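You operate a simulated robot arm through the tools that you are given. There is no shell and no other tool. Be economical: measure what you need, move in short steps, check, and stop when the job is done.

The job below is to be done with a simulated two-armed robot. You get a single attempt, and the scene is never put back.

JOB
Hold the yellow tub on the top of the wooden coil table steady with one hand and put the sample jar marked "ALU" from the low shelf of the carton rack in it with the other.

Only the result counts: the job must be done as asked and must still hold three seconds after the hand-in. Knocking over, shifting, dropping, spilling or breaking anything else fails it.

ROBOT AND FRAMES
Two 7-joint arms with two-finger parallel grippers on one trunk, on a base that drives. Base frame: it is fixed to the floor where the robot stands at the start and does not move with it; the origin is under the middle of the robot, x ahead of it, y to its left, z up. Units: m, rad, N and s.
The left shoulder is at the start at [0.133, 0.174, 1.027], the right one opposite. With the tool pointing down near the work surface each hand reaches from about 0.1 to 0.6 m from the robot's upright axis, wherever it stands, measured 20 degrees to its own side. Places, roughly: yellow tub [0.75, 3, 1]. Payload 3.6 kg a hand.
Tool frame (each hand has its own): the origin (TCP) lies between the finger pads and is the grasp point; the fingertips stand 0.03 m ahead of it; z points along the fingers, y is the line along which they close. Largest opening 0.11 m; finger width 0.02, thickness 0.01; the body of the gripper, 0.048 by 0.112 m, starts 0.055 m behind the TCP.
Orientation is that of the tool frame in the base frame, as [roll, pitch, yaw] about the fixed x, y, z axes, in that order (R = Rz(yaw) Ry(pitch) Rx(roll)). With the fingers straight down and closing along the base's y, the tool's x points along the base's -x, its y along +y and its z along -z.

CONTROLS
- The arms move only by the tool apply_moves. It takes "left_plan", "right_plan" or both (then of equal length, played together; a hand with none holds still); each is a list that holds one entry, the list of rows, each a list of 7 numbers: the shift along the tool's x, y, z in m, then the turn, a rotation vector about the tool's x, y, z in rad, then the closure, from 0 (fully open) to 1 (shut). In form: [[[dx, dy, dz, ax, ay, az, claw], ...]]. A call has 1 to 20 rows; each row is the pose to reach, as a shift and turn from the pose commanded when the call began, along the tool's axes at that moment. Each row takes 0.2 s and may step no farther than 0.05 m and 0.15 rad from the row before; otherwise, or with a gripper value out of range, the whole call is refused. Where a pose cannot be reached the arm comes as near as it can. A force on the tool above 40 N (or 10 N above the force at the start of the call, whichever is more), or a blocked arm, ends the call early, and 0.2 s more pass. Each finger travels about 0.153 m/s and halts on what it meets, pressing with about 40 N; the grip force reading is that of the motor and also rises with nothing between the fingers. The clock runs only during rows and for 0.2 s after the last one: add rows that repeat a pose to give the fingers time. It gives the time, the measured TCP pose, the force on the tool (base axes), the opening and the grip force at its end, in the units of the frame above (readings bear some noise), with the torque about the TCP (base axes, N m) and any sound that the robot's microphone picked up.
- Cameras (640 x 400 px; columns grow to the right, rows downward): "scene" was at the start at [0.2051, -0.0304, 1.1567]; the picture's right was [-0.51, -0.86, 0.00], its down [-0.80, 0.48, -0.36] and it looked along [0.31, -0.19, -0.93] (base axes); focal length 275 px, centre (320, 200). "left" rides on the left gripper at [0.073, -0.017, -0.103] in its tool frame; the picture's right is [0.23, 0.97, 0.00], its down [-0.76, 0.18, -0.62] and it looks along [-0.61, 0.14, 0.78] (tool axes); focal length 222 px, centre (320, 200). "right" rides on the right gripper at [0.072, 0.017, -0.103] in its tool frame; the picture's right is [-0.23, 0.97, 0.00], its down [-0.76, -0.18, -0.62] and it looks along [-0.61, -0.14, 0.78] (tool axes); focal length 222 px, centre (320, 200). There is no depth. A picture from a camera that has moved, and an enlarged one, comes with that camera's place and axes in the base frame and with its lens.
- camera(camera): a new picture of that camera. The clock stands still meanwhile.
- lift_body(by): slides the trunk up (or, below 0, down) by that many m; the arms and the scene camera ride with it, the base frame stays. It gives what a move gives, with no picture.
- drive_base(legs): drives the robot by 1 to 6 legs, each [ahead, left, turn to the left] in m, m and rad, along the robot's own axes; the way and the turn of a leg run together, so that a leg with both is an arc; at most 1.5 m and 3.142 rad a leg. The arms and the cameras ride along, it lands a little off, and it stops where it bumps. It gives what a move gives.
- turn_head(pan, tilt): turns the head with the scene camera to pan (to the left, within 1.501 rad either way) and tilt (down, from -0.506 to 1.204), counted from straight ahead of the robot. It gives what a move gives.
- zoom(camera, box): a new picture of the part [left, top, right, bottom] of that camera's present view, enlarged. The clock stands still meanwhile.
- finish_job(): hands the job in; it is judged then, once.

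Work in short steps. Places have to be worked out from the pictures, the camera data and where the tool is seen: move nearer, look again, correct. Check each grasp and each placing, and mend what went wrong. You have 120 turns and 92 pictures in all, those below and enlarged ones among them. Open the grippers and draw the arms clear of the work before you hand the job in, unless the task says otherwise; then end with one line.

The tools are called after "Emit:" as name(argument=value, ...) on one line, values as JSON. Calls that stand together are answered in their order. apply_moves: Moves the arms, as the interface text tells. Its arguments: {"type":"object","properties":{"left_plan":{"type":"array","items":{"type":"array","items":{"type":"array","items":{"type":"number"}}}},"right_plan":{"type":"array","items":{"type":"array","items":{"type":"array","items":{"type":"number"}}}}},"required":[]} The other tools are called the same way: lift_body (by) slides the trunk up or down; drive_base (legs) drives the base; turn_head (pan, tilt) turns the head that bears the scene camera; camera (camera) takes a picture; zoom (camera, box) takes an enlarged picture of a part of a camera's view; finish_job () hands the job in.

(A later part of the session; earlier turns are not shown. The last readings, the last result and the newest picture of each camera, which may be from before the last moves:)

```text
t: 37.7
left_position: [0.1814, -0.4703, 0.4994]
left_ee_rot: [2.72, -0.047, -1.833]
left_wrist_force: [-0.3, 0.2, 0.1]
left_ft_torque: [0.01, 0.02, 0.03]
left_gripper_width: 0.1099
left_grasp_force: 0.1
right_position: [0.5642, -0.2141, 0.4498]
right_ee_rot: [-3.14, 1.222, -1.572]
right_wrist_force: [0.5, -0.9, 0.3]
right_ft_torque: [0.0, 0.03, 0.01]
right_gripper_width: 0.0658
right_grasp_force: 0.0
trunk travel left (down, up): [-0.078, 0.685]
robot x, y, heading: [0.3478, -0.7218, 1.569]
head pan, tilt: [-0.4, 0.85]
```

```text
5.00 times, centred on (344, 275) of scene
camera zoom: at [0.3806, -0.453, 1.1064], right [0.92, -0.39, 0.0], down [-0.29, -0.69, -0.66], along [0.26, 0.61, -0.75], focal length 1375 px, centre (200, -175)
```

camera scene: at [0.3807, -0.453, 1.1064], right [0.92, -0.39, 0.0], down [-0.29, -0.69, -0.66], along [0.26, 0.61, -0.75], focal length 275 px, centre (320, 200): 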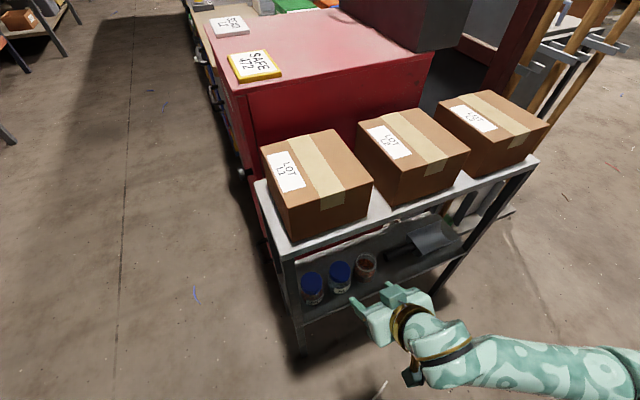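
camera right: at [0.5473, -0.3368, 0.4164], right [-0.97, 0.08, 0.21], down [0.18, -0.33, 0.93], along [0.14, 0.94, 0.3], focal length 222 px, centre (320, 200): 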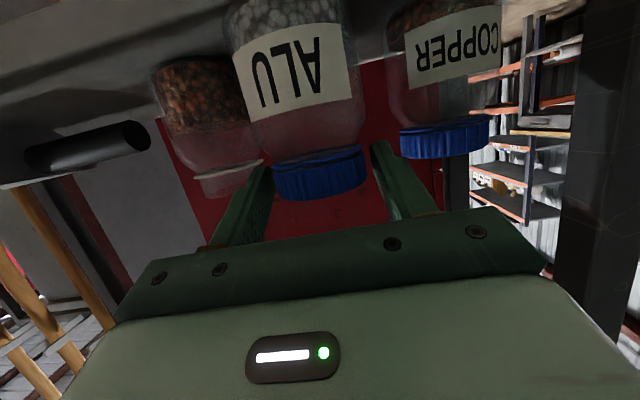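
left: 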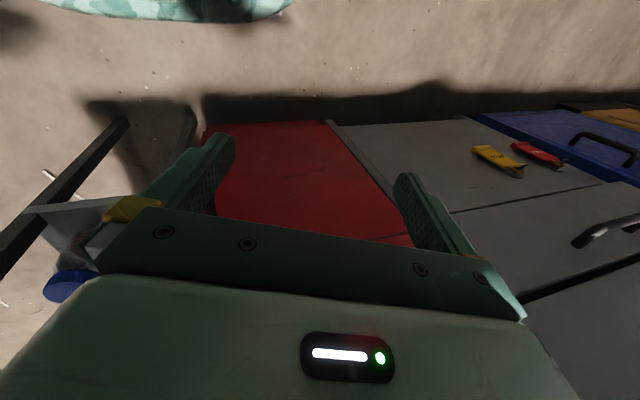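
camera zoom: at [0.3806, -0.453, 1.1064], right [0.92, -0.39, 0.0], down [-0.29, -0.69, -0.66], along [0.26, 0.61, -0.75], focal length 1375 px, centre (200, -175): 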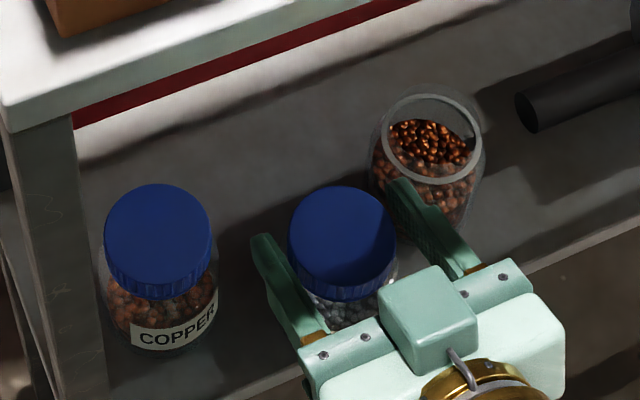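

The tips extend about 17 mm past the lid centre and straddle it evenly. Closing now.

Emit:
apply_moves(right_plan=[[[0, 0, 0, 0, 0, 0, 0.44], [0, 0, 0, 0, 0, 0, 0.48], [0, 0, 0, 0, 0, 0, 0.53], [0, 0, 0, 0, 0, 0, 0.6], [0, 0, 0, 0, 0, 0, 1], [0, 0, 0, 0, 0, 0, 1]]])

Emit:
camera(camera="right")

Emit:
zoom(camera="scene", box=[280, 235, 408, 315])

```text
t: 39.1
left_position: [0.1821, -0.4708, 0.4984]
left_ee_rot: [2.718, -0.05, -1.834]
left_wrist_force: [-0.1, -0.1, -0.7]
left_ft_torque: [-0.01, 0.02, 0.01]
left_gripper_width: 0.1099
left_grasp_force: 0.1
right_position: [0.5646, -0.2143, 0.449]
right_ee_rot: [-3.14, 1.222, -1.572]
right_wrist_force: [0.0, 0.7, 1.2]
right_ft_torque: [0.04, -0.03, 0.0]
right_gripper_width: 0.0526
right_grasp_force: 40.0
trunk travel left (down, up): [-0.078, 0.685]
robot x, y, heading: [0.3516, -0.7279, 1.565]
head pan, tilt: [-0.4, 0.85]
```

```text
56 pictures are left
camera right: at [0.5472, -0.3369, 0.4165], right [-0.97, 0.08, 0.21], down [0.18, -0.33, 0.93], along [0.14, 0.94, 0.3], focal length 222 px, centre (320, 200)
```

right: 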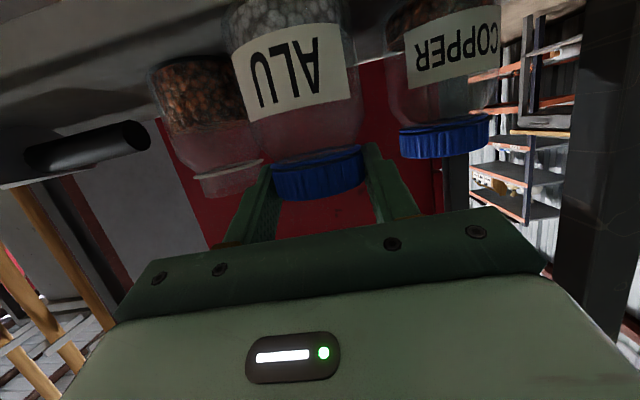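

```text
5.00 times, centred on (344, 275) of scene
camera zoom: at [0.3805, -0.453, 1.1064], right [0.92, -0.39, 0.0], down [-0.29, -0.69, -0.66], along [0.26, 0.61, -0.75], focal length 1375 px, centre (200, -175)
```

zoom: 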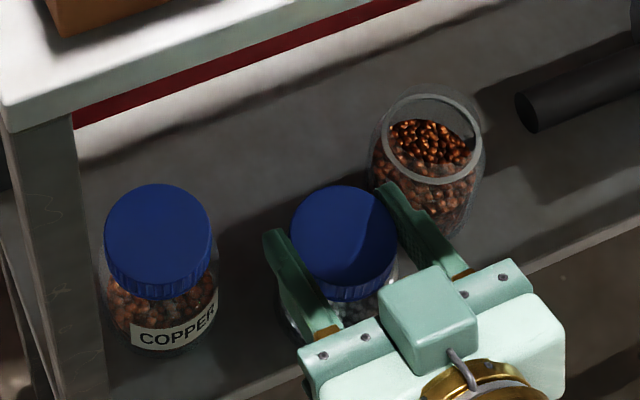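

A clean grip: 52.6 mm, 40 N, with little side force. I'll lift 1.5 cm gently and check that it holds.

Emit:
apply_moves(right_plan=[[[-0.003, 0, -0.001, 0, 0, 0, 1], [-0.0075, 0, -0.0027, 0, 0, 0, 1], [-0.0141, 0, -0.0051, 0, 0, 0, 1], [-0.0141, 0, -0.0051, 0, 0, 0, 1]]])

Emit:
camera(camera="right")

```text
t: 40.1
left_position: [0.1804, -0.4714, 0.4987]
left_ee_rot: [2.718, -0.05, -1.835]
left_wrist_force: [0.9, -0.5, 0.9]
left_ft_torque: [-0.01, -0.01, -0.03]
left_gripper_width: 0.11
left_grasp_force: 0.0
right_position: [0.5665, -0.2142, 0.4644]
right_ee_rot: [3.141, 1.22, -1.572]
right_wrist_force: [-0.6, 0.0, -1.3]
right_ft_torque: [-0.01, 0.03, 0.02]
right_gripper_width: 0.0526
right_grasp_force: 39.4
trunk travel left (down, up): [-0.078, 0.685]
robot x, y, heading: [0.3475, -0.7214, 1.568]
head pan, tilt: [-0.4, 0.85]
```

```text
54 pictures are left
camera right: at [0.5477, -0.3369, 0.4311], right [-0.97, 0.08, 0.21], down [0.18, -0.33, 0.93], along [0.14, 0.94, 0.3], focal length 222 px, centre (320, 200)
```

right: 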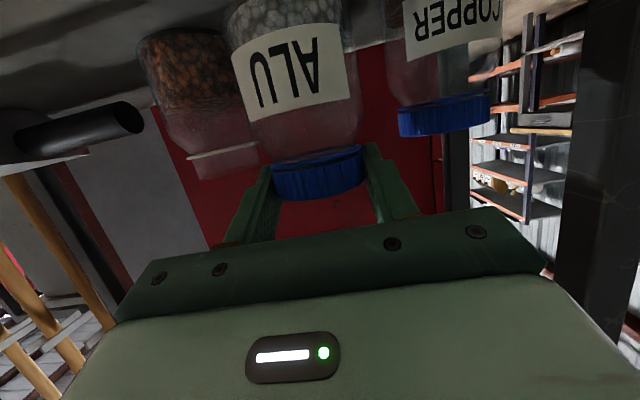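

The jar is lifted and fixed in the grip. I'll draw it straight out of the rack, 0.15 m toward me.

Emit:
apply_moves(right_plan=[[[-0.008, 0, -0.003, 0, 0, 0, 1], [0.004, 0, -0.036, 0, 0, 0, 1], [0.016, 0, -0.07, 0, 0, 0, 1], [0.028, 0, -0.104, 0, 0, 0, 1], [0.042, 0, -0.144, 0, 0, 0, 1], [0.042, 0, -0.144, 0, 0, 0, 1]]])

Emit:
camera(camera="scene")

```text
t: 41.5
left_position: [0.1823, -0.4708, 0.4985]
left_ee_rot: [2.72, -0.05, -1.833]
left_wrist_force: [0.2, -0.6, 0.4]
left_ft_torque: [0.01, 0.03, -0.02]
left_gripper_width: 0.1101
left_grasp_force: 0.2
right_position: [0.5665, -0.3643, 0.4734]
right_ee_rot: [-3.139, 1.222, -1.572]
right_wrist_force: [-0.4, 0.4, -0.6]
right_ft_torque: [0.01, 0.0, 0.0]
right_gripper_width: 0.0525
right_grasp_force: 40.2
trunk travel left (down, up): [-0.078, 0.685]
robot x, y, heading: [0.3471, -0.7268, 1.564]
head pan, tilt: [-0.4, 0.85]
```

```text
53 pictures are left
camera scene: at [0.3806, -0.4531, 1.1064], right [0.92, -0.39, 0.0], down [-0.29, -0.69, -0.66], along [0.26, 0.61, -0.75], focal length 275 px, centre (320, 200)
```

scene: 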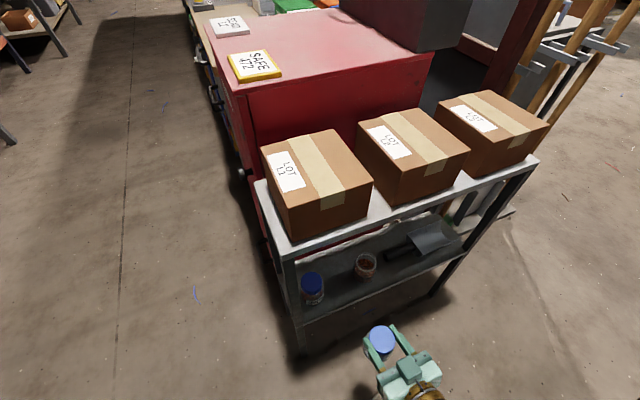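

The jar is out and the neighbours are still in place. I'll slide left into the aisle, drive forward 1.5 m, and look ahead toward the tub.

Emit:
drive_base(legs=[[0, 0.58, 0], [1.5, 0, 0]])

Emit:
turn_head(pan=-0.35, tilt=0.3)

Emit:
camera(camera="scene")

```text
t: 51.8
left_position: [-0.4066, 1.0232, 0.4986]
left_ee_rot: [2.718, -0.049, -1.815]
left_wrist_force: [-0.1, 0.4, 0.2]
left_ft_torque: [0.05, -0.03, -0.01]
left_gripper_width: 0.1102
left_grasp_force: 0.1
right_position: [-0.0235, 1.1357, 0.4722]
right_ee_rot: [-3.141, 1.222, -1.554]
right_wrist_force: [-0.2, 0.5, -0.8]
right_ft_torque: [0.02, 0.0, 0.01]
right_gripper_width: 0.0526
right_grasp_force: 39.4
trunk travel left (down, up): [-0.078, 0.685]
robot x, y, heading: [-0.2371, 0.7715, 1.586]
head pan, tilt: [-0.4, 0.85]
```

```text
t: 52.8
left_position: [-0.4073, 1.0212, 0.4993]
left_ee_rot: [2.717, -0.051, -1.814]
left_wrist_force: [-0.4, -0.2, -2.2]
left_ft_torque: [0.0, -0.01, -0.03]
left_gripper_width: 0.1097
left_grasp_force: 0.1
right_position: [-0.0242, 1.136, 0.4737]
right_ee_rot: [-3.14, 1.222, -1.552]
right_wrist_force: [-0.7, 0.3, -1.4]
right_ft_torque: [0.01, -0.02, 0.02]
right_gripper_width: 0.0527
right_grasp_force: 40.2
trunk travel left (down, up): [-0.078, 0.685]
robot x, y, heading: [-0.2309, 0.7764, 1.585]
head pan, tilt: [-0.351, 0.3]
```

```text
52 pictures are left
camera scene: at [-0.2062, 1.0593, 1.1547], right [0.94, -0.33, 0.0], down [-0.1, -0.28, -0.95], along [0.31, 0.9, -0.3], focal length 275 px, centre (320, 200)
```

scene: 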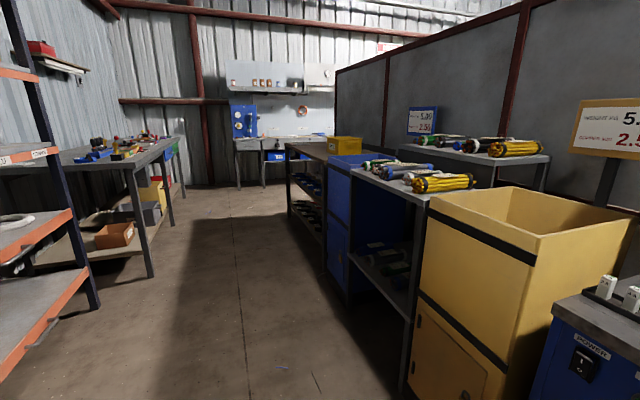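

The yellow tub is ahead on the wooden-topped table with coils on its low shelf. I'll drive 1.4 m closer and look.

Emit:
drive_base(legs=[[1.4, 0, -0.015]])

Emit:
turn_head(pan=-0.9, tilt=0.45)

Emit:
camera(camera="scene")

```text
t: 59.7
left_position: [-0.4212, 2.4255, 0.4978]
left_ee_rot: [2.718, -0.049, -1.824]
left_wrist_force: [0.0, 0.2, -0.5]
left_ft_torque: [0.02, 0.01, -0.02]
left_gripper_width: 0.11
left_grasp_force: 0.1
right_position: [-0.0383, 2.5372, 0.4731]
right_ee_rot: [-3.14, 1.221, -1.562]
right_wrist_force: [-0.8, 0.2, -1.4]
right_ft_torque: [-0.02, 0.01, 0.0]
right_gripper_width: 0.0525
right_grasp_force: 40.2
trunk travel left (down, up): [-0.078, 0.685]
robot x, y, heading: [-0.2496, 2.1749, 1.581]
head pan, tilt: [-0.351, 0.3]
```

```text
t: 60.7
left_position: [-0.4214, 2.4269, 0.4981]
left_ee_rot: [2.719, -0.049, -1.824]
left_wrist_force: [-0.3, 0.4, -0.4]
left_ft_torque: [0.0, 0.01, -0.04]
left_gripper_width: 0.1099
left_grasp_force: 0.1
right_position: [-0.0384, 2.5369, 0.4747]
right_ee_rot: [-3.14, 1.223, -1.562]
right_wrist_force: [-0.8, -0.2, -0.5]
right_ft_torque: [-0.03, 0.02, 0.01]
right_gripper_width: 0.0528
right_grasp_force: 39.9
trunk travel left (down, up): [-0.078, 0.685]
robot x, y, heading: [-0.2503, 2.1727, 1.578]
head pan, tilt: [-0.901, 0.45]
```

```text
51 pictures are left
camera scene: at [-0.1801, 2.4315, 1.1408], right [0.63, -0.78, 0.0], down [-0.34, -0.27, -0.9], along [0.7, 0.56, -0.44], focal length 275 px, centre (320, 200)
```

scene: 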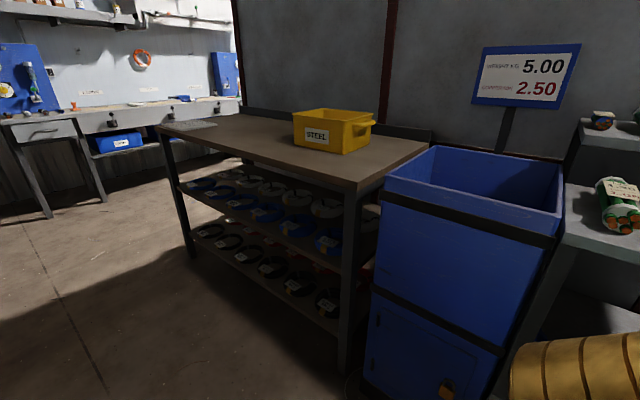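

The tub, labelled STEEL, stands at about (0.7, 3.0) on the table top. I'll drive alongside, turn to face it, then raise the trunk clear of the table.

Emit:
drive_base(legs=[[0.8, 0, 0], [0, 0, -1.578]])

Emit:
lift_body(by=0.55)

Emit:
turn_head(pan=0, tilt=0.7)

Emit:
camera(camera="scene")

```text
t: 68.8
left_position: [-0.0033, 3.1373, 0.5004]
left_ee_rot: [2.718, -0.05, 2.872]
left_wrist_force: [-0.1, 0.4, 0.0]
left_ft_torque: [0.0, -0.01, 0.03]
left_gripper_width: 0.11
left_grasp_force: 0.0
right_position: [0.1008, 2.7514, 0.4741]
right_ee_rot: [-3.14, 1.22, 3.132]
right_wrist_force: [-0.4, 0.4, -1.6]
right_ft_torque: [0.0, 0.01, -0.01]
right_gripper_width: 0.0525
right_grasp_force: 39.8
trunk travel left (down, up): [-0.078, 0.685]
robot x, y, heading: [-0.2556, 2.9707, -0.004]
head pan, tilt: [-0.901, 0.45]
```

```text
refused: 0.55 is not a number from -0.4 to 0.4
```

```text
t: 70.0
left_position: [-0.003, 3.1374, 0.4984]
left_ee_rot: [2.717, -0.051, 2.872]
left_wrist_force: [0.3, 0.7, 1.2]
left_ft_torque: [0.0, -0.04, 0.01]
left_gripper_width: 0.1098
left_grasp_force: 0.0
right_position: [0.0994, 2.7513, 0.4734]
right_ee_rot: [-3.14, 1.222, 3.133]
right_wrist_force: [0.2, -0.3, -1.3]
right_ft_torque: [-0.01, 0.01, -0.02]
right_gripper_width: 0.0526
right_grasp_force: 40.2
trunk travel left (down, up): [-0.078, 0.685]
robot x, y, heading: [-0.2591, 2.9713, -0.006]
head pan, tilt: [0.0, 0.7]
```

```text
50 pictures are left
camera scene: at [0.0278, 2.9658, 1.1187], right [-0.01, -1.0, 0.0], down [-0.64, 0.01, -0.76], along [0.76, -0.01, -0.64], focal length 275 px, centre (320, 200)
```

scene: 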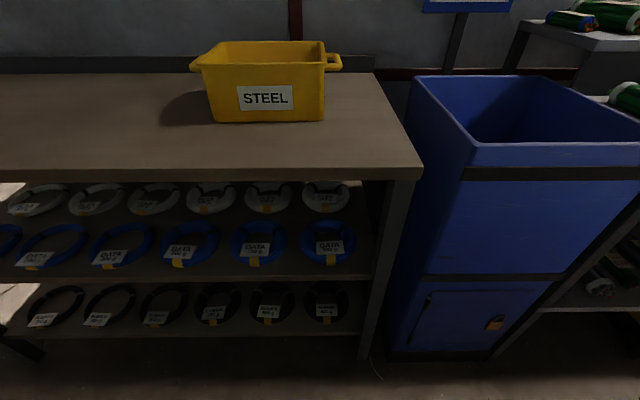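

The tub is about 0.18 × 0.235 m and 0.12 m tall, with its near right bottom corner at (0.58, 2.95, 0.87), on a table whose front edge is x≈0.41. The hand's camera would hit the tub wall at the present tilt, so I'll set the jar on the free table front and regrasp it from above. First I'll raise the trunk.

Emit:
lift_body(by=0.4)

Emit:
lift_body(by=0.16)

Emit:
turn_head(pan=0, tilt=0.85)

Emit:
camera(camera="scene")

```text
t: 71.3
left_position: [-0.0037, 3.1831, 0.5814]
left_ee_rot: [2.593, -0.071, 2.78]
left_wrist_force: [-0.6, -0.7, 0.6]
left_ft_torque: [0.03, -0.01, 0.02]
left_gripper_width: 0.11
left_grasp_force: 0.1
right_position: [0.1023, 2.7517, 0.5617]
right_ee_rot: [3.141, 1.234, 3.129]
right_wrist_force: [-0.5, 0.2, -0.8]
right_ft_torque: [-0.01, 0.01, 0.01]
right_gripper_width: 0.0526
right_grasp_force: 40.0
trunk travel left (down, up): [-0.163, 0.6]
robot x, y, heading: [-0.2603, 2.972, -0.009]
head pan, tilt: [0.0, 0.7]
stopped: the arm was blocked; the commanded pose is now the measured one
```

```text
t: 72.2
left_position: [-0.0004, 3.2303, 0.6431]
left_ee_rot: [2.466, -0.11, 2.697]
left_wrist_force: [1.1, 0.1, -0.1]
left_ft_torque: [-0.03, 0.0, 0.0]
left_gripper_width: 0.11
left_grasp_force: 0.0
right_position: [0.1023, 2.7523, 0.6252]
right_ee_rot: [3.141, 1.241, 3.131]
right_wrist_force: [0.2, -0.6, -0.6]
right_ft_torque: [0.03, 0.0, -0.01]
right_gripper_width: 0.0529
right_grasp_force: 40.5
trunk travel left (down, up): [-0.223, 0.54]
robot x, y, heading: [-0.2571, 2.9728, -0.013]
head pan, tilt: [0.0, 0.7]
stopped: the arm was blocked; the commanded pose is now the measured one
```

```text
t: 72.9
left_position: [0.0004, 3.2301, 0.6419]
left_ee_rot: [2.467, -0.108, 2.696]
left_wrist_force: [0.1, -0.9, -0.6]
left_ft_torque: [-0.01, 0.03, 0.01]
left_gripper_width: 0.11
left_grasp_force: 0.1
right_position: [0.1026, 2.7508, 0.6246]
right_ee_rot: [-3.14, 1.242, 3.13]
right_wrist_force: [-0.6, 0.3, -1.8]
right_ft_torque: [-0.01, 0.02, 0.03]
right_gripper_width: 0.0528
right_grasp_force: 39.7
trunk travel left (down, up): [-0.223, 0.54]
robot x, y, heading: [-0.2584, 2.9688, -0.012]
head pan, tilt: [0.0, 0.85]
```

```text
49 pictures are left
camera scene: at [-0.0641, 2.9668, 1.261], right [-0.01, -1.0, 0.0], down [-0.75, 0.01, -0.66], along [0.66, -0.01, -0.75], focal length 275 px, centre (320, 200)
```

scene: 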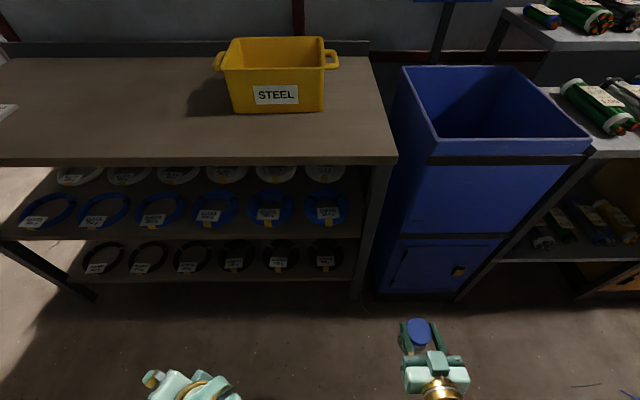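

The left arm seems to foul the robot itself while the trunk moves. I'll first bring the left hand to a free pose: fingers straight down, closing along x, a bit up and forward. This is also the pose I want for holding the tub's front wall.

Emit:
apply_moves(left_plan=[[[-0.0091, 0.0111, -0.0078, 0.06, -0.052, 0.116, 0], [-0.0182, 0.0222, -0.0157, 0.12, -0.104, 0.232, 0], [-0.0273, 0.0333, -0.0235, 0.18, -0.156, 0.348, 0], [-0.0364, 0.0444, -0.0313, 0.24, -0.208, 0.464, 0], [-0.0456, 0.0556, -0.0392, 0.299, -0.261, 0.579, 0], [-0.0547, 0.0667, -0.047, 0.359, -0.313, 0.695, 0], [-0.0638, 0.0778, -0.0548, 0.419, -0.365, 0.811, 0], [-0.0729, 0.0889, -0.0627, 0.479, -0.417, 0.927, 0], [-0.082, 0.1, -0.0705, 0.539, -0.469, 1.043, 0], [-0.082, 0.1, -0.0705, 0.539, -0.469, 1.043, 0]]])

Emit:
camera(camera="scene")

```text
t: 74.0
left_position: [0.0428, 3.2655, 0.6949]
left_ee_rot: [2.744, -0.282, 2.087]
left_wrist_force: [-0.1, -0.1, 0.8]
left_ft_torque: [0.01, -0.02, -0.04]
left_gripper_width: 0.1097
left_grasp_force: 0.1
right_position: [0.1019, 2.7516, 0.6244]
right_ee_rot: [3.141, 1.241, 3.132]
right_wrist_force: [-0.1, -0.5, -0.1]
right_ft_torque: [-0.02, 0.01, 0.01]
right_gripper_width: 0.0523
right_grasp_force: 39.9
trunk travel left (down, up): [-0.223, 0.54]
robot x, y, heading: [-0.2559, 2.9657, -0.016]
head pan, tilt: [0.0, 0.85]
stopped in row 5 (left hand): the arm was blocked; the commanded pose is now the measured one
```

```text
48 pictures are left
camera scene: at [-0.0641, 2.9669, 1.2609], right [-0.01, -1.0, 0.0], down [-0.75, 0.01, -0.66], along [0.66, -0.01, -0.75], focal length 275 px, centre (320, 200)
```

scene: 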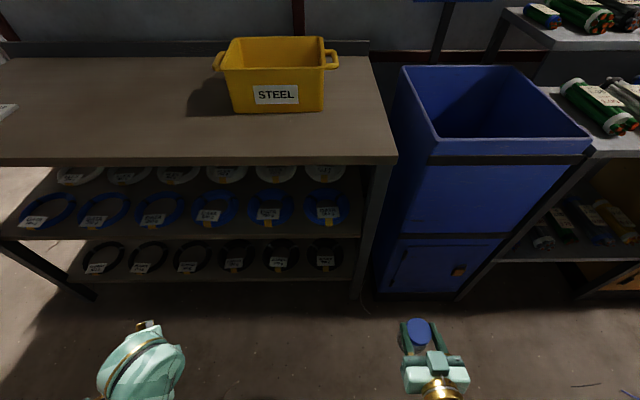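

The left arm was blocked partway. I'll look at it to see why.

Emit:
turn_head(pan=0.9, tilt=1.1)

Emit:
camera(camera="scene")

```text
t: 75.2
left_position: [0.0432, 3.2647, 0.694]
left_ee_rot: [2.744, -0.283, 2.088]
left_wrist_force: [-0.2, 0.6, -0.2]
left_ft_torque: [0.01, 0.0, -0.01]
left_gripper_width: 0.11
left_grasp_force: 0.1
right_position: [0.1034, 2.7516, 0.6236]
right_ee_rot: [3.14, 1.241, 3.13]
right_wrist_force: [0.1, 0.3, -0.8]
right_ft_torque: [-0.03, -0.01, -0.01]
right_gripper_width: 0.0525
right_grasp_force: 39.6
trunk travel left (down, up): [-0.223, 0.54]
robot x, y, heading: [-0.2567, 2.9696, -0.012]
head pan, tilt: [0.901, 1.1]
```

```text
47 pictures are left
camera scene: at [-0.1025, 3.0167, 1.2432], right [0.78, -0.63, 0.0], down [-0.56, -0.69, -0.45], along [0.29, 0.35, -0.89], focal length 275 px, centre (320, 200)
```

scene: 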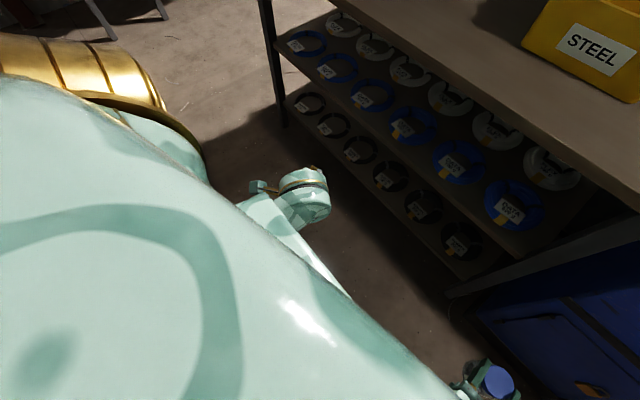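

The left forearm lies close across the robot's belly. I'll move the hand straight forward and slightly up, away from the body, with no turning.

Emit:
apply_moves(left_plan=[[[-0.0119, 0.0288, -0.0011, 0, 0, 0, 0], [-0.0238, 0.0575, -0.0022, 0, 0, 0, 0], [-0.0357, 0.0863, -0.0033, 0, 0, 0, 0], [-0.0476, 0.115, -0.0044, 0, 0, 0, 0], [-0.0595, 0.1438, -0.0055, 0, 0, 0, 0], [-0.0714, 0.1725, -0.0066, 0, 0, 0, 0], [-0.0714, 0.1725, -0.0066, 0, 0, 0, 0]]])

```text
t: 76.1
left_position: [0.1413, 3.3138, 0.7308]
left_ee_rot: [2.677, -0.414, 2.088]
left_wrist_force: [0.9, 0.5, 0.7]
left_ft_torque: [-0.01, 0.01, -0.01]
left_gripper_width: 0.1099
left_grasp_force: 0.1
right_position: [0.1034, 2.7517, 0.6245]
right_ee_rot: [3.141, 1.239, 3.133]
right_wrist_force: [0.6, 0.0, -0.9]
right_ft_torque: [0.01, 0.05, 0.03]
right_gripper_width: 0.0525
right_grasp_force: 40.2
trunk travel left (down, up): [-0.223, 0.54]
robot x, y, heading: [-0.2577, 2.9747, -0.013]
head pan, tilt: [0.901, 1.1]
stopped in row 4 (left hand): the arm was blocked; the commanded pose is now the measured one
```

It's still rubbing but drifting free to the left. I'll follow that direction: left, up and a little forward.

Emit:
apply_moves(left_plan=[[[0.0188, 0.0197, -0.0012, 0, 0, 0, 0], [0.0377, 0.0395, -0.0024, 0, 0, 0, 0], [0.0565, 0.0592, -0.0036, 0, 0, 0, 0], [0.0753, 0.079, -0.0048, 0, 0, 0, 0], [0.0942, 0.0987, -0.006, 0, 0, 0, 0], [0.113, 0.1185, -0.0072, 0, 0, 0, 0], [0.113, 0.1185, -0.0072, 0, 0, 0, 0]]])

Emit:
camera(camera="scene")

```text
t: 77.7
left_position: [0.1906, 3.4336, 0.8303]
left_ee_rot: [2.678, -0.411, 2.089]
left_wrist_force: [0.3, 0.1, 0.2]
left_ft_torque: [0.03, -0.02, 0.0]
left_gripper_width: 0.1098
left_grasp_force: 0.1
right_position: [0.1028, 2.7516, 0.6245]
right_ee_rot: [3.14, 1.241, 3.13]
right_wrist_force: [0.5, -0.1, -0.7]
right_ft_torque: [0.03, 0.02, -0.01]
right_gripper_width: 0.0527
right_grasp_force: 39.8
trunk travel left (down, up): [-0.223, 0.54]
robot x, y, heading: [-0.2604, 2.9696, -0.011]
head pan, tilt: [0.901, 1.1]
```

```text
46 pictures are left
camera scene: at [-0.1024, 3.0168, 1.2432], right [0.78, -0.63, 0.0], down [-0.56, -0.69, -0.45], along [0.29, 0.35, -0.89], focal length 275 px, centre (320, 200)
```

scene: 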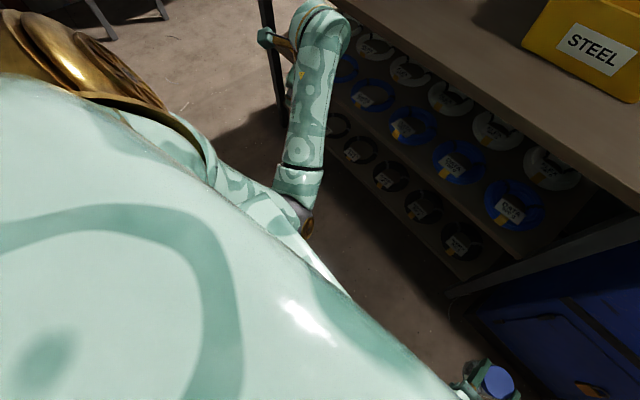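

The left arm is free now. I'll raise the trunk again.

Emit:
lift_body(by=0.38)

Emit:
camera(camera="scene")

```text
t: 81.4
left_position: [0.1911, 3.4332, 1.2102]
left_ee_rot: [2.677, -0.411, 2.092]
left_wrist_force: [-0.3, 0.1, 0.4]
left_ft_torque: [-0.01, -0.03, 0.01]
left_gripper_width: 0.11
left_grasp_force: 0.2
right_position: [0.1035, 2.7512, 1.0057]
right_ee_rot: [3.141, 1.241, 3.133]
right_wrist_force: [-0.4, -0.5, -1.5]
right_ft_torque: [0.02, 0.01, 0.02]
right_gripper_width: 0.0523
right_grasp_force: 39.7
trunk travel left (down, up): [-0.603, 0.16]
robot x, y, heading: [-0.2509, 2.9708, -0.016]
head pan, tilt: [0.901, 1.1]
```

```text
45 pictures are left
camera scene: at [-0.2035, 3.0178, 1.6279], right [0.78, -0.63, 0.0], down [-0.56, -0.69, -0.45], along [0.29, 0.35, -0.89], focal length 275 px, centre (320, 200)
```

scene: 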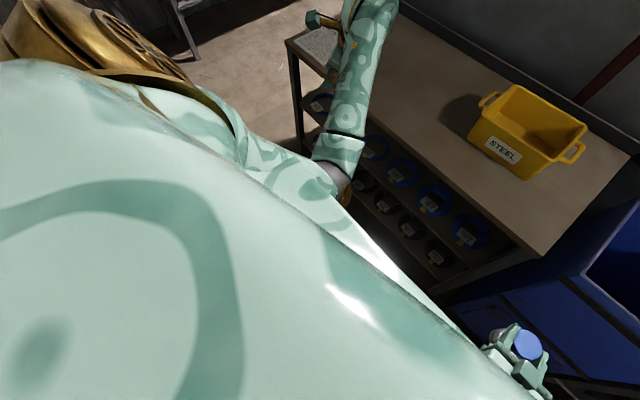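

The trunk is up. I'll raise the right hand another 0.1 m so the jar clears the blue bin and the table, then drive 0.4 m ahead and 0.12 m left to the working spot.

Emit:
apply_moves(right_plan=[[[-0.0315, 0.007, -0.0108, 0, 0, 0, 1], [-0.063, 0.014, -0.0216, 0, 0, 0, 1], [-0.0946, 0.02, -0.0324, 0, 0, 0, 1], [-0.0946, 0.02, -0.0324, 0, 0, 0, 1]]])

Emit:
drive_base(legs=[[0, 0.12, 0.014], [0.38, 0, 0]])

Emit:
turn_head(pan=0, tilt=1.1)

Emit:
camera(camera="scene")

```text
t: 82.4
left_position: [0.1919, 3.4331, 1.2107]
left_ee_rot: [2.679, -0.411, 2.09]
left_wrist_force: [-0.4, 0.1, -0.1]
left_ft_torque: [0.03, -0.01, 0.0]
left_gripper_width: 0.1102
left_grasp_force: 0.0
right_position: [0.1038, 2.7673, 1.1052]
right_ee_rot: [-3.095, 1.241, -3.099]
right_wrist_force: [-0.3, -0.1, -1.8]
right_ft_torque: [-0.01, 0.0, -0.02]
right_gripper_width: 0.0523
right_grasp_force: 39.6
trunk travel left (down, up): [-0.603, 0.16]
robot x, y, heading: [-0.2594, 2.9716, -0.009]
head pan, tilt: [0.901, 1.1]
```

```text
t: 85.7
left_position: [0.5677, 3.561, 1.2118]
left_ee_rot: [2.677, -0.412, 2.106]
left_wrist_force: [0.6, 0.7, 0.3]
left_ft_torque: [-0.02, 0.03, -0.03]
left_gripper_width: 0.1101
left_grasp_force: 0.1
right_position: [0.4904, 2.8959, 1.1028]
right_ee_rot: [-3.098, 1.239, -3.088]
right_wrist_force: [0.8, 0.3, -1.3]
right_ft_torque: [-0.06, -0.04, -0.03]
right_gripper_width: 0.0527
right_grasp_force: 40.4
trunk travel left (down, up): [-0.603, 0.16]
robot x, y, heading: [0.1264, 3.0904, 0.006]
head pan, tilt: [0.901, 1.1]
```

```text
t: 86.9
left_position: [0.5663, 3.5631, 1.2107]
left_ee_rot: [2.678, -0.413, 2.104]
left_wrist_force: [-0.2, -0.2, 0.4]
left_ft_torque: [-0.04, -0.01, -0.02]
left_gripper_width: 0.1102
left_grasp_force: 0.1
right_position: [0.49, 2.8959, 1.1024]
right_ee_rot: [-3.096, 1.24, -3.08]
right_wrist_force: [0.7, 0.1, -0.7]
right_ft_torque: [-0.01, 0.01, 0.0]
right_gripper_width: 0.0528
right_grasp_force: 40.1
trunk travel left (down, up): [-0.603, 0.16]
robot x, y, heading: [0.1261, 3.0907, 0.003]
head pan, tilt: [0.0, 1.1]
```

```text
44 pictures are left
camera scene: at [0.2035, 3.0916, 1.6279], right [0.01, -1.0, 0.0], down [-0.89, -0.01, -0.45], along [0.45, 0.0, -0.89], focal length 275 px, centre (320, 200)
```

scene: 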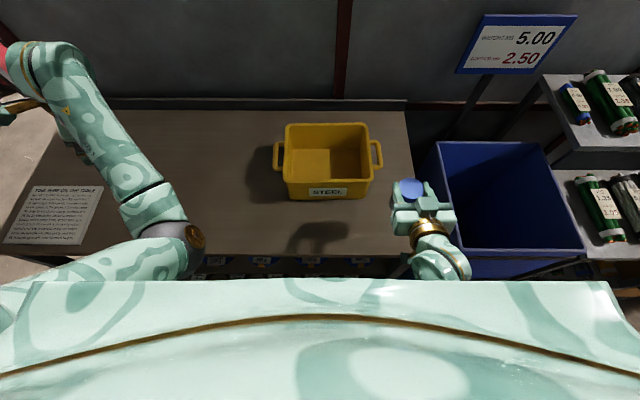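

Good top view: the tub is empty, with handles on both ends. I'll read the notice on the table, in case it matters, and zoom on the tub to measure.

Emit:
zoom(camera="scene", box=[0, 175, 110, 250])

Emit:
zoom(camera="scene", box=[260, 100, 460, 225])

```text
5.33 times, centred on (55, 212) of scene
camera zoom: at [0.2035, 3.0916, 1.6279], right [0.01, -1.0, 0.0], down [-0.89, -0.01, -0.45], along [0.45, 0.0, -0.89], focal length 1466 px, centre (1733, 133)
```

zoom: 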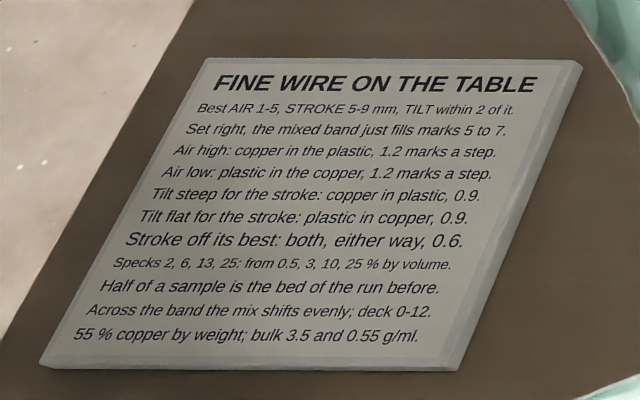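

```text
3.20 times, centred on (360, 162) of scene
camera zoom: at [0.2035, 3.0916, 1.6279], right [0.01, -1.0, 0.0], down [-0.89, -0.01, -0.45], along [0.45, 0.0, -0.89], focal length 880 px, centre (192, 320)
```

zoom: 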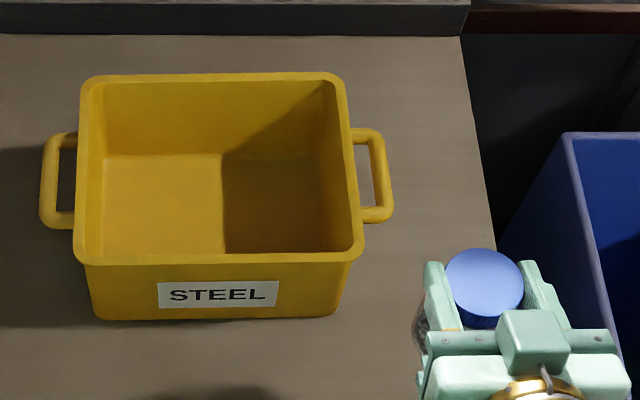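

The notice doesn't bear on this job. The tub rim spans x 0.583–0.785 and y 2.949–3.193. The jar is over free table at (0.495, 2.893), so I'll lower it there to just above the surface.

Emit:
apply_moves(right_plan=[[[0.035, 0, 0.012, 0, 0, 0, 1], [0.07, 0, 0.024, 0, 0, 0, 1], [0.104, 0, 0.0356, 0, 0, 0, 1], [0.104, 0, 0.0356, 0, 0, 0, 1]]])

Emit:
camera(camera="right")

Emit:
zoom(camera="scene", box=[300, 130, 460, 230])

```text
t: 87.9
left_position: [0.5667, 3.5623, 1.2116]
left_ee_rot: [2.678, -0.411, 2.106]
left_wrist_force: [-0.4, -0.4, -1.6]
left_ft_torque: [0.02, 0.03, -0.01]
left_gripper_width: 0.1101
left_grasp_force: 0.0
right_position: [0.4874, 2.8929, 0.9922]
right_ee_rot: [-3.084, 1.237, -3.073]
right_wrist_force: [-0.1, 0.3, -1.4]
right_ft_torque: [-0.01, 0.03, 0.0]
right_gripper_width: 0.0525
right_grasp_force: 39.9
trunk travel left (down, up): [-0.603, 0.16]
robot x, y, heading: [0.1256, 3.0916, 0.01]
head pan, tilt: [0.0, 1.1]
```

```text
41 pictures are left
camera right: at [0.3659, 2.9058, 0.9571], right [0.06, 0.98, 0.2], down [-0.34, -0.17, 0.93], along [0.94, -0.12, 0.32], focal length 222 px, centre (320, 200)
```

right: 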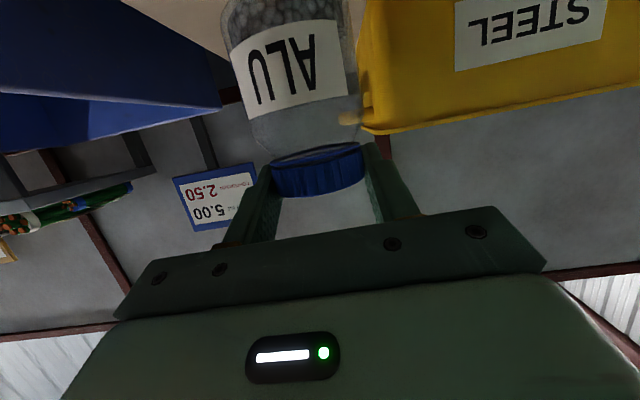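

```text
4.00 times, centred on (380, 180) of scene
camera zoom: at [0.2032, 3.0917, 1.628], right [0.01, -1.0, 0.0], down [-0.89, -0.01, -0.45], along [0.45, 0.0, -0.89], focal length 1100 px, centre (80, 280)
```

zoom: 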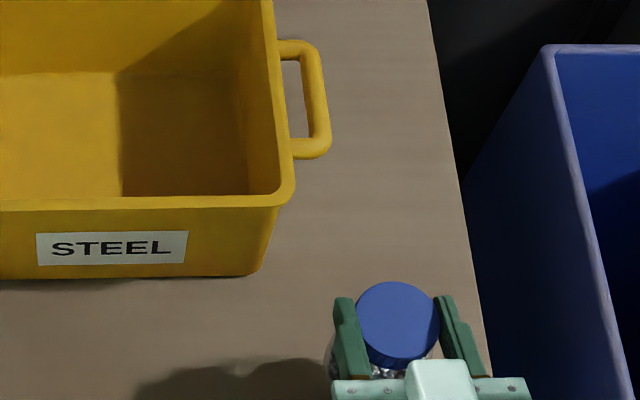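

Lowering in small steps toward contact, watching the vertical force.

Emit:
apply_moves(right_plan=[[[0.0047, 0, 0.0016, 0, 0, 0, 1], [0.0095, 0, 0.0032, 0, 0, 0, 1], [0.0132, 0, 0.0045, 0, 0, 0, 1], [0.0132, 0, 0.0045, 0, 0, 0, 1]]])

Emit:
apply_moves(right_plan=[[[0.0019, 0, 0.0006, 0, 0, 0, 1], [0.0038, 0, 0.0013, 0, 0, 0, 1], [0.0038, 0, 0.0013, 0, 0, 0, 1]]])

```text
t: 88.9
left_position: [0.568, 3.5625, 1.2118]
left_ee_rot: [2.678, -0.412, 2.105]
left_wrist_force: [0.5, 0.2, -0.4]
left_ft_torque: [0.01, 0.01, -0.01]
left_gripper_width: 0.1101
left_grasp_force: 0.1
right_position: [0.4878, 2.8919, 0.9788]
right_ee_rot: [-3.084, 1.239, -3.072]
right_wrist_force: [-0.3, 0.3, -2.1]
right_ft_torque: [0.01, 0.04, -0.01]
right_gripper_width: 0.0528
right_grasp_force: 39.5
trunk travel left (down, up): [-0.603, 0.16]
robot x, y, heading: [0.1264, 3.0905, 0.006]
head pan, tilt: [0.0, 1.1]
```

```text
t: 89.7
left_position: [0.5672, 3.5633, 1.2107]
left_ee_rot: [2.677, -0.411, 2.104]
left_wrist_force: [0.4, 0.0, -0.2]
left_ft_torque: [0.01, 0.01, -0.03]
left_gripper_width: 0.11
left_grasp_force: 0.1
right_position: [0.4885, 2.892, 0.9738]
right_ee_rot: [-3.081, 1.236, -3.07]
right_wrist_force: [0.6, -0.2, -1.9]
right_ft_torque: [0.0, 0.01, 0.01]
right_gripper_width: 0.0525
right_grasp_force: 39.8
trunk travel left (down, up): [-0.603, 0.16]
robot x, y, heading: [0.1271, 3.0939, 0.006]
head pan, tilt: [0.0, 1.1]
```

No contact yet. Continuing down in 4 mm steps.

Emit:
apply_moves(right_plan=[[[0.0019, 0, 0.0006, 0, 0, 0, 1], [0.0038, 0, 0.0013, 0, 0, 0, 1], [0.0038, 0, 0.0013, 0, 0, 0, 1]]])

Emit:
apply_moves(right_plan=[[[0.0019, 0, 0.0006, 0, 0, 0, 1], [0.0038, 0, 0.0013, 0, 0, 0, 1], [0.0038, 0, 0.0013, 0, 0, 0, 1]]])

```text
t: 90.5
left_position: [0.5681, 3.5634, 1.2109]
left_ee_rot: [2.677, -0.412, 2.104]
left_wrist_force: [-0.2, 0.2, 0.6]
left_ft_torque: [-0.03, -0.05, -0.02]
left_gripper_width: 0.1099
left_grasp_force: 0.0
right_position: [0.4881, 2.8922, 0.9714]
right_ee_rot: [-3.083, 1.24, -3.073]
right_wrist_force: [-1.1, 0.1, -0.4]
right_ft_torque: [0.01, 0.03, 0.04]
right_gripper_width: 0.0524
right_grasp_force: 40.1
trunk travel left (down, up): [-0.603, 0.16]
robot x, y, heading: [0.1273, 3.0918, 0.004]
head pan, tilt: [0.0, 1.1]
```

```text
t: 91.3
left_position: [0.5686, 3.5626, 1.2104]
left_ee_rot: [2.677, -0.413, 2.104]
left_wrist_force: [0.1, -0.8, -0.2]
left_ft_torque: [0.01, 0.02, 0.01]
left_gripper_width: 0.11
left_grasp_force: 0.0
right_position: [0.4887, 2.8915, 0.9661]
right_ee_rot: [-3.083, 1.238, -3.072]
right_wrist_force: [-0.3, -0.5, -1.5]
right_ft_torque: [-0.05, 0.04, 0.0]
right_gripper_width: 0.0525
right_grasp_force: 40.5
trunk travel left (down, up): [-0.603, 0.16]
robot x, y, heading: [0.1291, 3.0944, 0.008]
head pan, tilt: [0.0, 1.1]
```

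Still hanging free at TCP z≈0.966. Two more steps down.

Emit:
apply_moves(right_plan=[[[0.0019, 0, 0.0006, 0, 0, 0, 1], [0.0038, 0, 0.0013, 0, 0, 0, 1], [0.0038, 0, 0.0013, 0, 0, 0, 1]]])

Emit:
apply_moves(right_plan=[[[0.0019, 0, 0.0006, 0, 0, 0, 1], [0.0038, 0, 0.0013, 0, 0, 0, 1], [0.0038, 0, 0.0013, 0, 0, 0, 1]]])

Emit:
camera(camera="right")

```text
t: 92.1
left_position: [0.5678, 3.5625, 1.2108]
left_ee_rot: [2.678, -0.412, 2.106]
left_wrist_force: [0.4, 0.5, -0.3]
left_ft_torque: [-0.01, -0.04, 0.0]
left_gripper_width: 0.1098
left_grasp_force: 0.1
right_position: [0.4888, 2.8911, 0.9625]
right_ee_rot: [-3.086, 1.24, -3.073]
right_wrist_force: [0.6, -0.1, -1.7]
right_ft_torque: [0.01, 0.02, 0.05]
right_gripper_width: 0.0526
right_grasp_force: 40.0
trunk travel left (down, up): [-0.603, 0.16]
robot x, y, heading: [0.1266, 3.0917, 0.011]
head pan, tilt: [0.0, 1.1]
```

```text
t: 92.9
left_position: [0.5662, 3.5633, 1.2117]
left_ee_rot: [2.676, -0.412, 2.105]
left_wrist_force: [0.2, -0.7, 0.2]
left_ft_torque: [0.02, -0.02, -0.03]
left_gripper_width: 0.1101
left_grasp_force: 0.1
right_position: [0.4875, 2.8906, 0.9598]
right_ee_rot: [-3.084, 1.24, -3.072]
right_wrist_force: [0.0, -0.7, -0.9]
right_ft_torque: [0.02, 0.0, 0.01]
right_gripper_width: 0.0525
right_grasp_force: 40.3
trunk travel left (down, up): [-0.603, 0.16]
robot x, y, heading: [0.1248, 3.0935, 0.002]
head pan, tilt: [0.0, 1.1]
```

```text
39 pictures are left
camera right: at [0.3663, 2.905, 0.9243], right [0.06, 0.98, 0.2], down [-0.34, -0.17, 0.93], along [0.94, -0.12, 0.32], focal length 222 px, centre (320, 200)
```

right: 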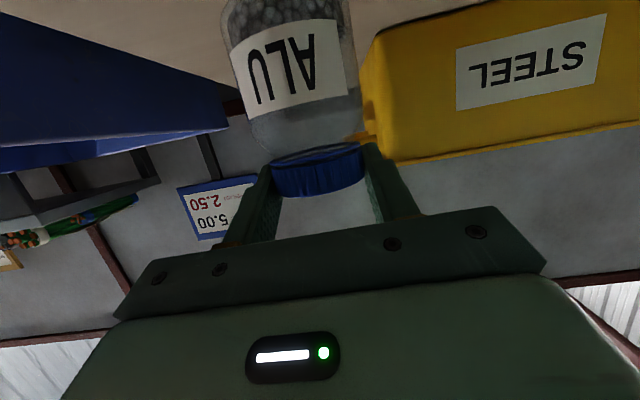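

The table looks to be at z≈0.865, so about 5 mm more should reach contact. Continuing.

Emit:
apply_moves(right_plan=[[[0.0019, 0, 0.0006, 0, 0, 0, 1], [0.0038, 0, 0.0013, 0, 0, 0, 1], [0.0038, 0, 0.0013, 0, 0, 0, 1]]])

Emit:
apply_moves(right_plan=[[[0.0019, 0, 0.0006, 0, 0, 0, 1], [0.0038, 0, 0.0013, 0, 0, 0, 1], [0.0038, 0, 0.0013, 0, 0, 0, 1]]])

```text
t: 93.7
left_position: [0.5672, 3.5622, 1.2116]
left_ee_rot: [2.678, -0.412, 2.105]
left_wrist_force: [-0.5, 0.3, 0.9]
left_ft_torque: [0.01, -0.01, 0.01]
left_gripper_width: 0.1099
left_grasp_force: 0.0
right_position: [0.4887, 2.8918, 0.9546]
right_ee_rot: [-3.086, 1.24, -3.073]
right_wrist_force: [0.4, 0.1, -1.3]
right_ft_torque: [0.01, 0.02, 0.01]
right_gripper_width: 0.0523
right_grasp_force: 39.8
trunk travel left (down, up): [-0.603, 0.16]
robot x, y, heading: [0.1267, 3.0915, 0.008]
head pan, tilt: [0.0, 1.1]
```

```text
t: 94.5
left_position: [0.567, 3.5629, 1.2108]
left_ee_rot: [2.677, -0.412, 2.106]
left_wrist_force: [0.1, -0.2, 0.2]
left_ft_torque: [0.0, 0.0, 0.0]
left_gripper_width: 0.11
left_grasp_force: 0.0
right_position: [0.4892, 2.8919, 0.9522]
right_ee_rot: [-3.091, 1.238, -3.078]
right_wrist_force: [-0.8, -0.2, -0.7]
right_ft_torque: [0.0, 0.02, -0.04]
right_gripper_width: 0.0524
right_grasp_force: 40.1
trunk travel left (down, up): [-0.603, 0.16]
robot x, y, heading: [0.1297, 3.0907, 0.003]
head pan, tilt: [0.0, 1.1]
```

Slight resistance is showing. One more step.

Emit:
apply_moves(right_plan=[[[0.0019, 0, 0.0006, 0, 0, 0, 1], [0.0038, 0, 0.0013, 0, 0, 0, 1], [0.0038, 0, 0.0013, 0, 0, 0, 1]]])

Emit:
zoom(camera="scene", box=[340, 150, 460, 225])

```text
t: 95.3
left_position: [0.5667, 3.5638, 1.2106]
left_ee_rot: [2.674, -0.412, 2.106]
left_wrist_force: [-0.4, -0.7, 0.0]
left_ft_torque: [-0.01, -0.01, 0.02]
left_gripper_width: 0.1101
left_grasp_force: 0.1
right_position: [0.4899, 2.8921, 0.95]
right_ee_rot: [-3.091, 1.246, -3.08]
right_wrist_force: [-1.6, -1.8, 19.5]
right_ft_torque: [0.18, 0.26, 0.0]
right_gripper_width: 0.0527
right_grasp_force: 39.6
trunk travel left (down, up): [-0.603, 0.16]
robot x, y, heading: [0.1266, 3.0912, 0.005]
head pan, tilt: [0.0, 1.1]
```

```text
5.33 times, centred on (400, 188) of scene
camera zoom: at [0.2016, 3.092, 1.6282], right [0.01, -1.0, 0.0], down [-0.89, -0.01, -0.45], along [0.45, 0.0, -0.89], focal length 1466 px, centre (-107, 267)
```

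zoom: 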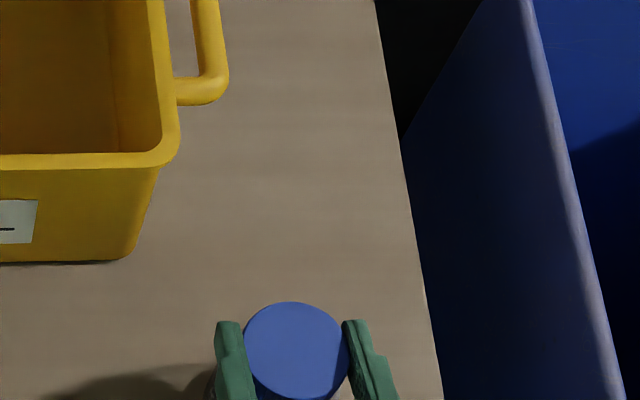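

The jar is on the table (19 N upward). I'll relieve the pressure slightly, open the fingers, and back off straight along the tool.

Emit:
apply_moves(right_plan=[[[-0.002, 0, -0.0007, 0, 0, 0, 1], [-0.002, 0, -0.0007, 0, 0, 0, 0.48], [-0.002, 0, -0.0007, 0, 0, 0, 0.4], [-0.002, 0, -0.0007, 0, 0, 0, 0.3], [-0.002, 0, -0.0007, 0, 0, 0, 0.3]]])

Emit:
apply_moves(right_plan=[[[0, 0, -0.02, 0, 0, 0, 0.3], [0, 0, -0.06, 0, 0, 0, 0.3], [0, 0, -0.1, 0, 0, 0, 0.3], [-0.03, 0, -0.12, 0, 0, 0, 0.3], [-0.06, 0, -0.13, 0, 0, 0, 0.3]]])

Emit:
camera(camera="scene")

```text
t: 96.5
left_position: [0.5675, 3.5629, 1.2126]
left_ee_rot: [2.676, -0.412, 2.105]
left_wrist_force: [-0.5, 0.0, -0.3]
left_ft_torque: [0.0, -0.02, -0.02]
left_gripper_width: 0.1098
left_grasp_force: 0.1
right_position: [0.4897, 2.8931, 0.9515]
right_ee_rot: [-3.09, 1.24, -3.077]
right_wrist_force: [-0.2, -0.2, 0.3]
right_ft_torque: [0.01, -0.01, 0.02]
right_gripper_width: 0.077
right_grasp_force: 0.0
trunk travel left (down, up): [-0.603, 0.16]
robot x, y, heading: [0.1258, 3.094, 0.007]
head pan, tilt: [0.0, 1.1]
```

```text
t: 97.7
left_position: [0.5679, 3.5633, 1.2113]
left_ee_rot: [2.676, -0.411, 2.106]
left_wrist_force: [0.3, -0.4, 0.4]
left_ft_torque: [0.01, 0.0, 0.0]
left_gripper_width: 0.1098
left_grasp_force: 0.0
right_position: [0.386, 2.8947, 1.0481]
right_ee_rot: [-3.099, 1.239, -3.086]
right_wrist_force: [-0.5, 0.2, 0.2]
right_ft_torque: [-0.01, -0.04, 0.0]
right_gripper_width: 0.0772
right_grasp_force: 0.1
trunk travel left (down, up): [-0.603, 0.16]
robot x, y, heading: [0.1288, 3.0961, 0.009]
head pan, tilt: [0.0, 1.1]
```

```text
37 pictures are left
camera scene: at [0.203, 3.0917, 1.628], right [0.01, -1.0, 0.0], down [-0.89, -0.01, -0.45], along [0.45, 0.0, -0.89], focal length 275 px, centre (320, 200)
```

scene: 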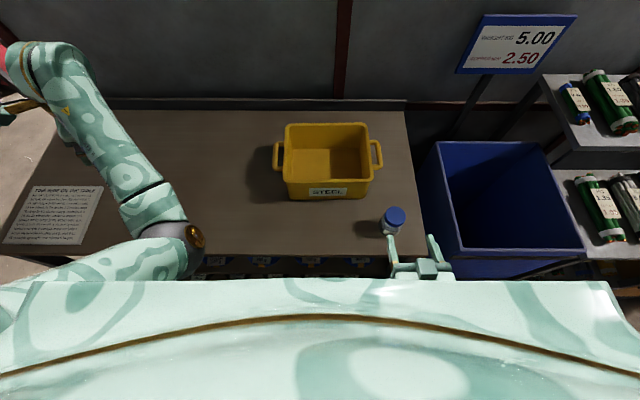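

The jar stands upright at about (0.50, 2.89), lid z≈0.934–0.952. I'll turn the right hand to point straight down, hovering above the jar.

Emit:
apply_moves(right_plan=[[[-0.0142, 0, -0.0049, 0, 0.1377, 0, 0.3], [-0.0284, 0, -0.0097, 0, 0.2753, 0, 0.3], [-0.0426, 0, -0.0146, 0, 0.413, 0, 0.3], [-0.0488, -0.001, 0.0034, 0, 0.5507, 0, 0.3], [-0.0549, -0.001, 0.0213, 0, 0.6883, 0, 0.3], [-0.0611, -0.002, 0.0393, 0, 0.826, 0, 0.3], [-0.0673, -0.003, 0.0573, 0, 0.9637, 0, 0.3], [-0.0734, -0.003, 0.0752, 0, 1.1013, 0, 0.3], [-0.0796, -0.004, 0.0932, 0, 1.239, 0, 0.3], [-0.0796, -0.004, 0.0932, 0, 1.239, 0, 0.3]]])

Emit:
camera(camera="right")

Emit:
camera(camera="scene")

```text
t: 98.9
left_position: [0.5667, 3.5637, 1.2111]
left_ee_rot: [2.678, -0.412, 2.105]
left_wrist_force: [0.8, -0.1, 0.5]
left_ft_torque: [-0.02, 0.01, 0.01]
left_gripper_width: 0.1102
left_grasp_force: 0.1
right_position: [0.314, 2.867, 1.0375]
right_ee_rot: [-3.034, 0.332, -3.002]
right_wrist_force: [-0.7, 0.1, 0.8]
right_ft_torque: [0.01, 0.02, 0.01]
right_gripper_width: 0.077
right_grasp_force: 0.1
trunk travel left (down, up): [-0.603, 0.16]
robot x, y, heading: [0.1263, 3.0869, 0.004]
head pan, tilt: [0.0, 1.1]
stopped in row 6 (right hand): the arm was blocked; the commanded pose is now the measured one
```

```text
36 pictures are left
camera right: at [0.2089, 2.879, 1.1097], right [0.11, 0.99, -0.03], down [0.52, -0.04, 0.85], along [0.85, -0.11, -0.52], focal length 222 px, centre (320, 200)
```

right: 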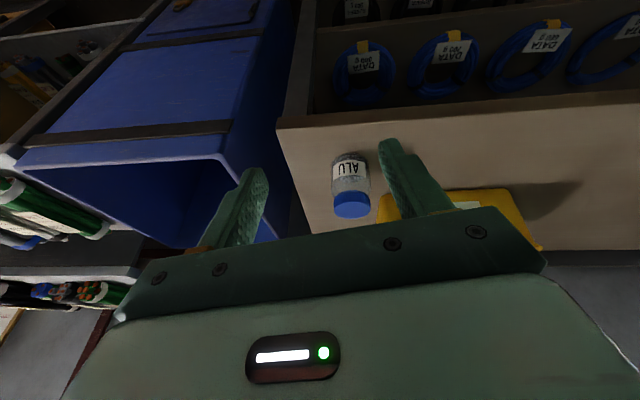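

```text
35 pictures are left
camera scene: at [0.2024, 3.0912, 1.628], right [0.01, -1.0, 0.0], down [-0.89, -0.01, -0.45], along [0.45, 0.0, -0.89], focal length 275 px, centre (320, 200)
```

scene: 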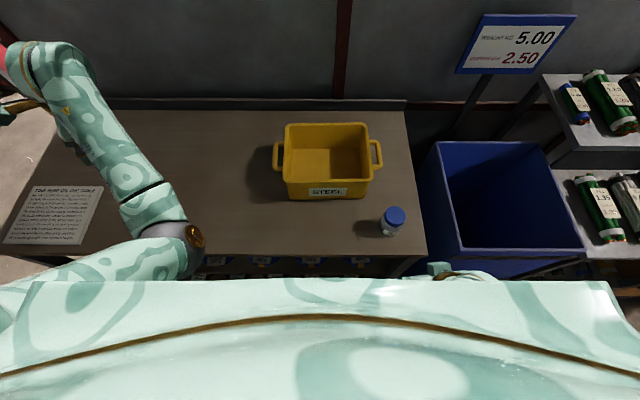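

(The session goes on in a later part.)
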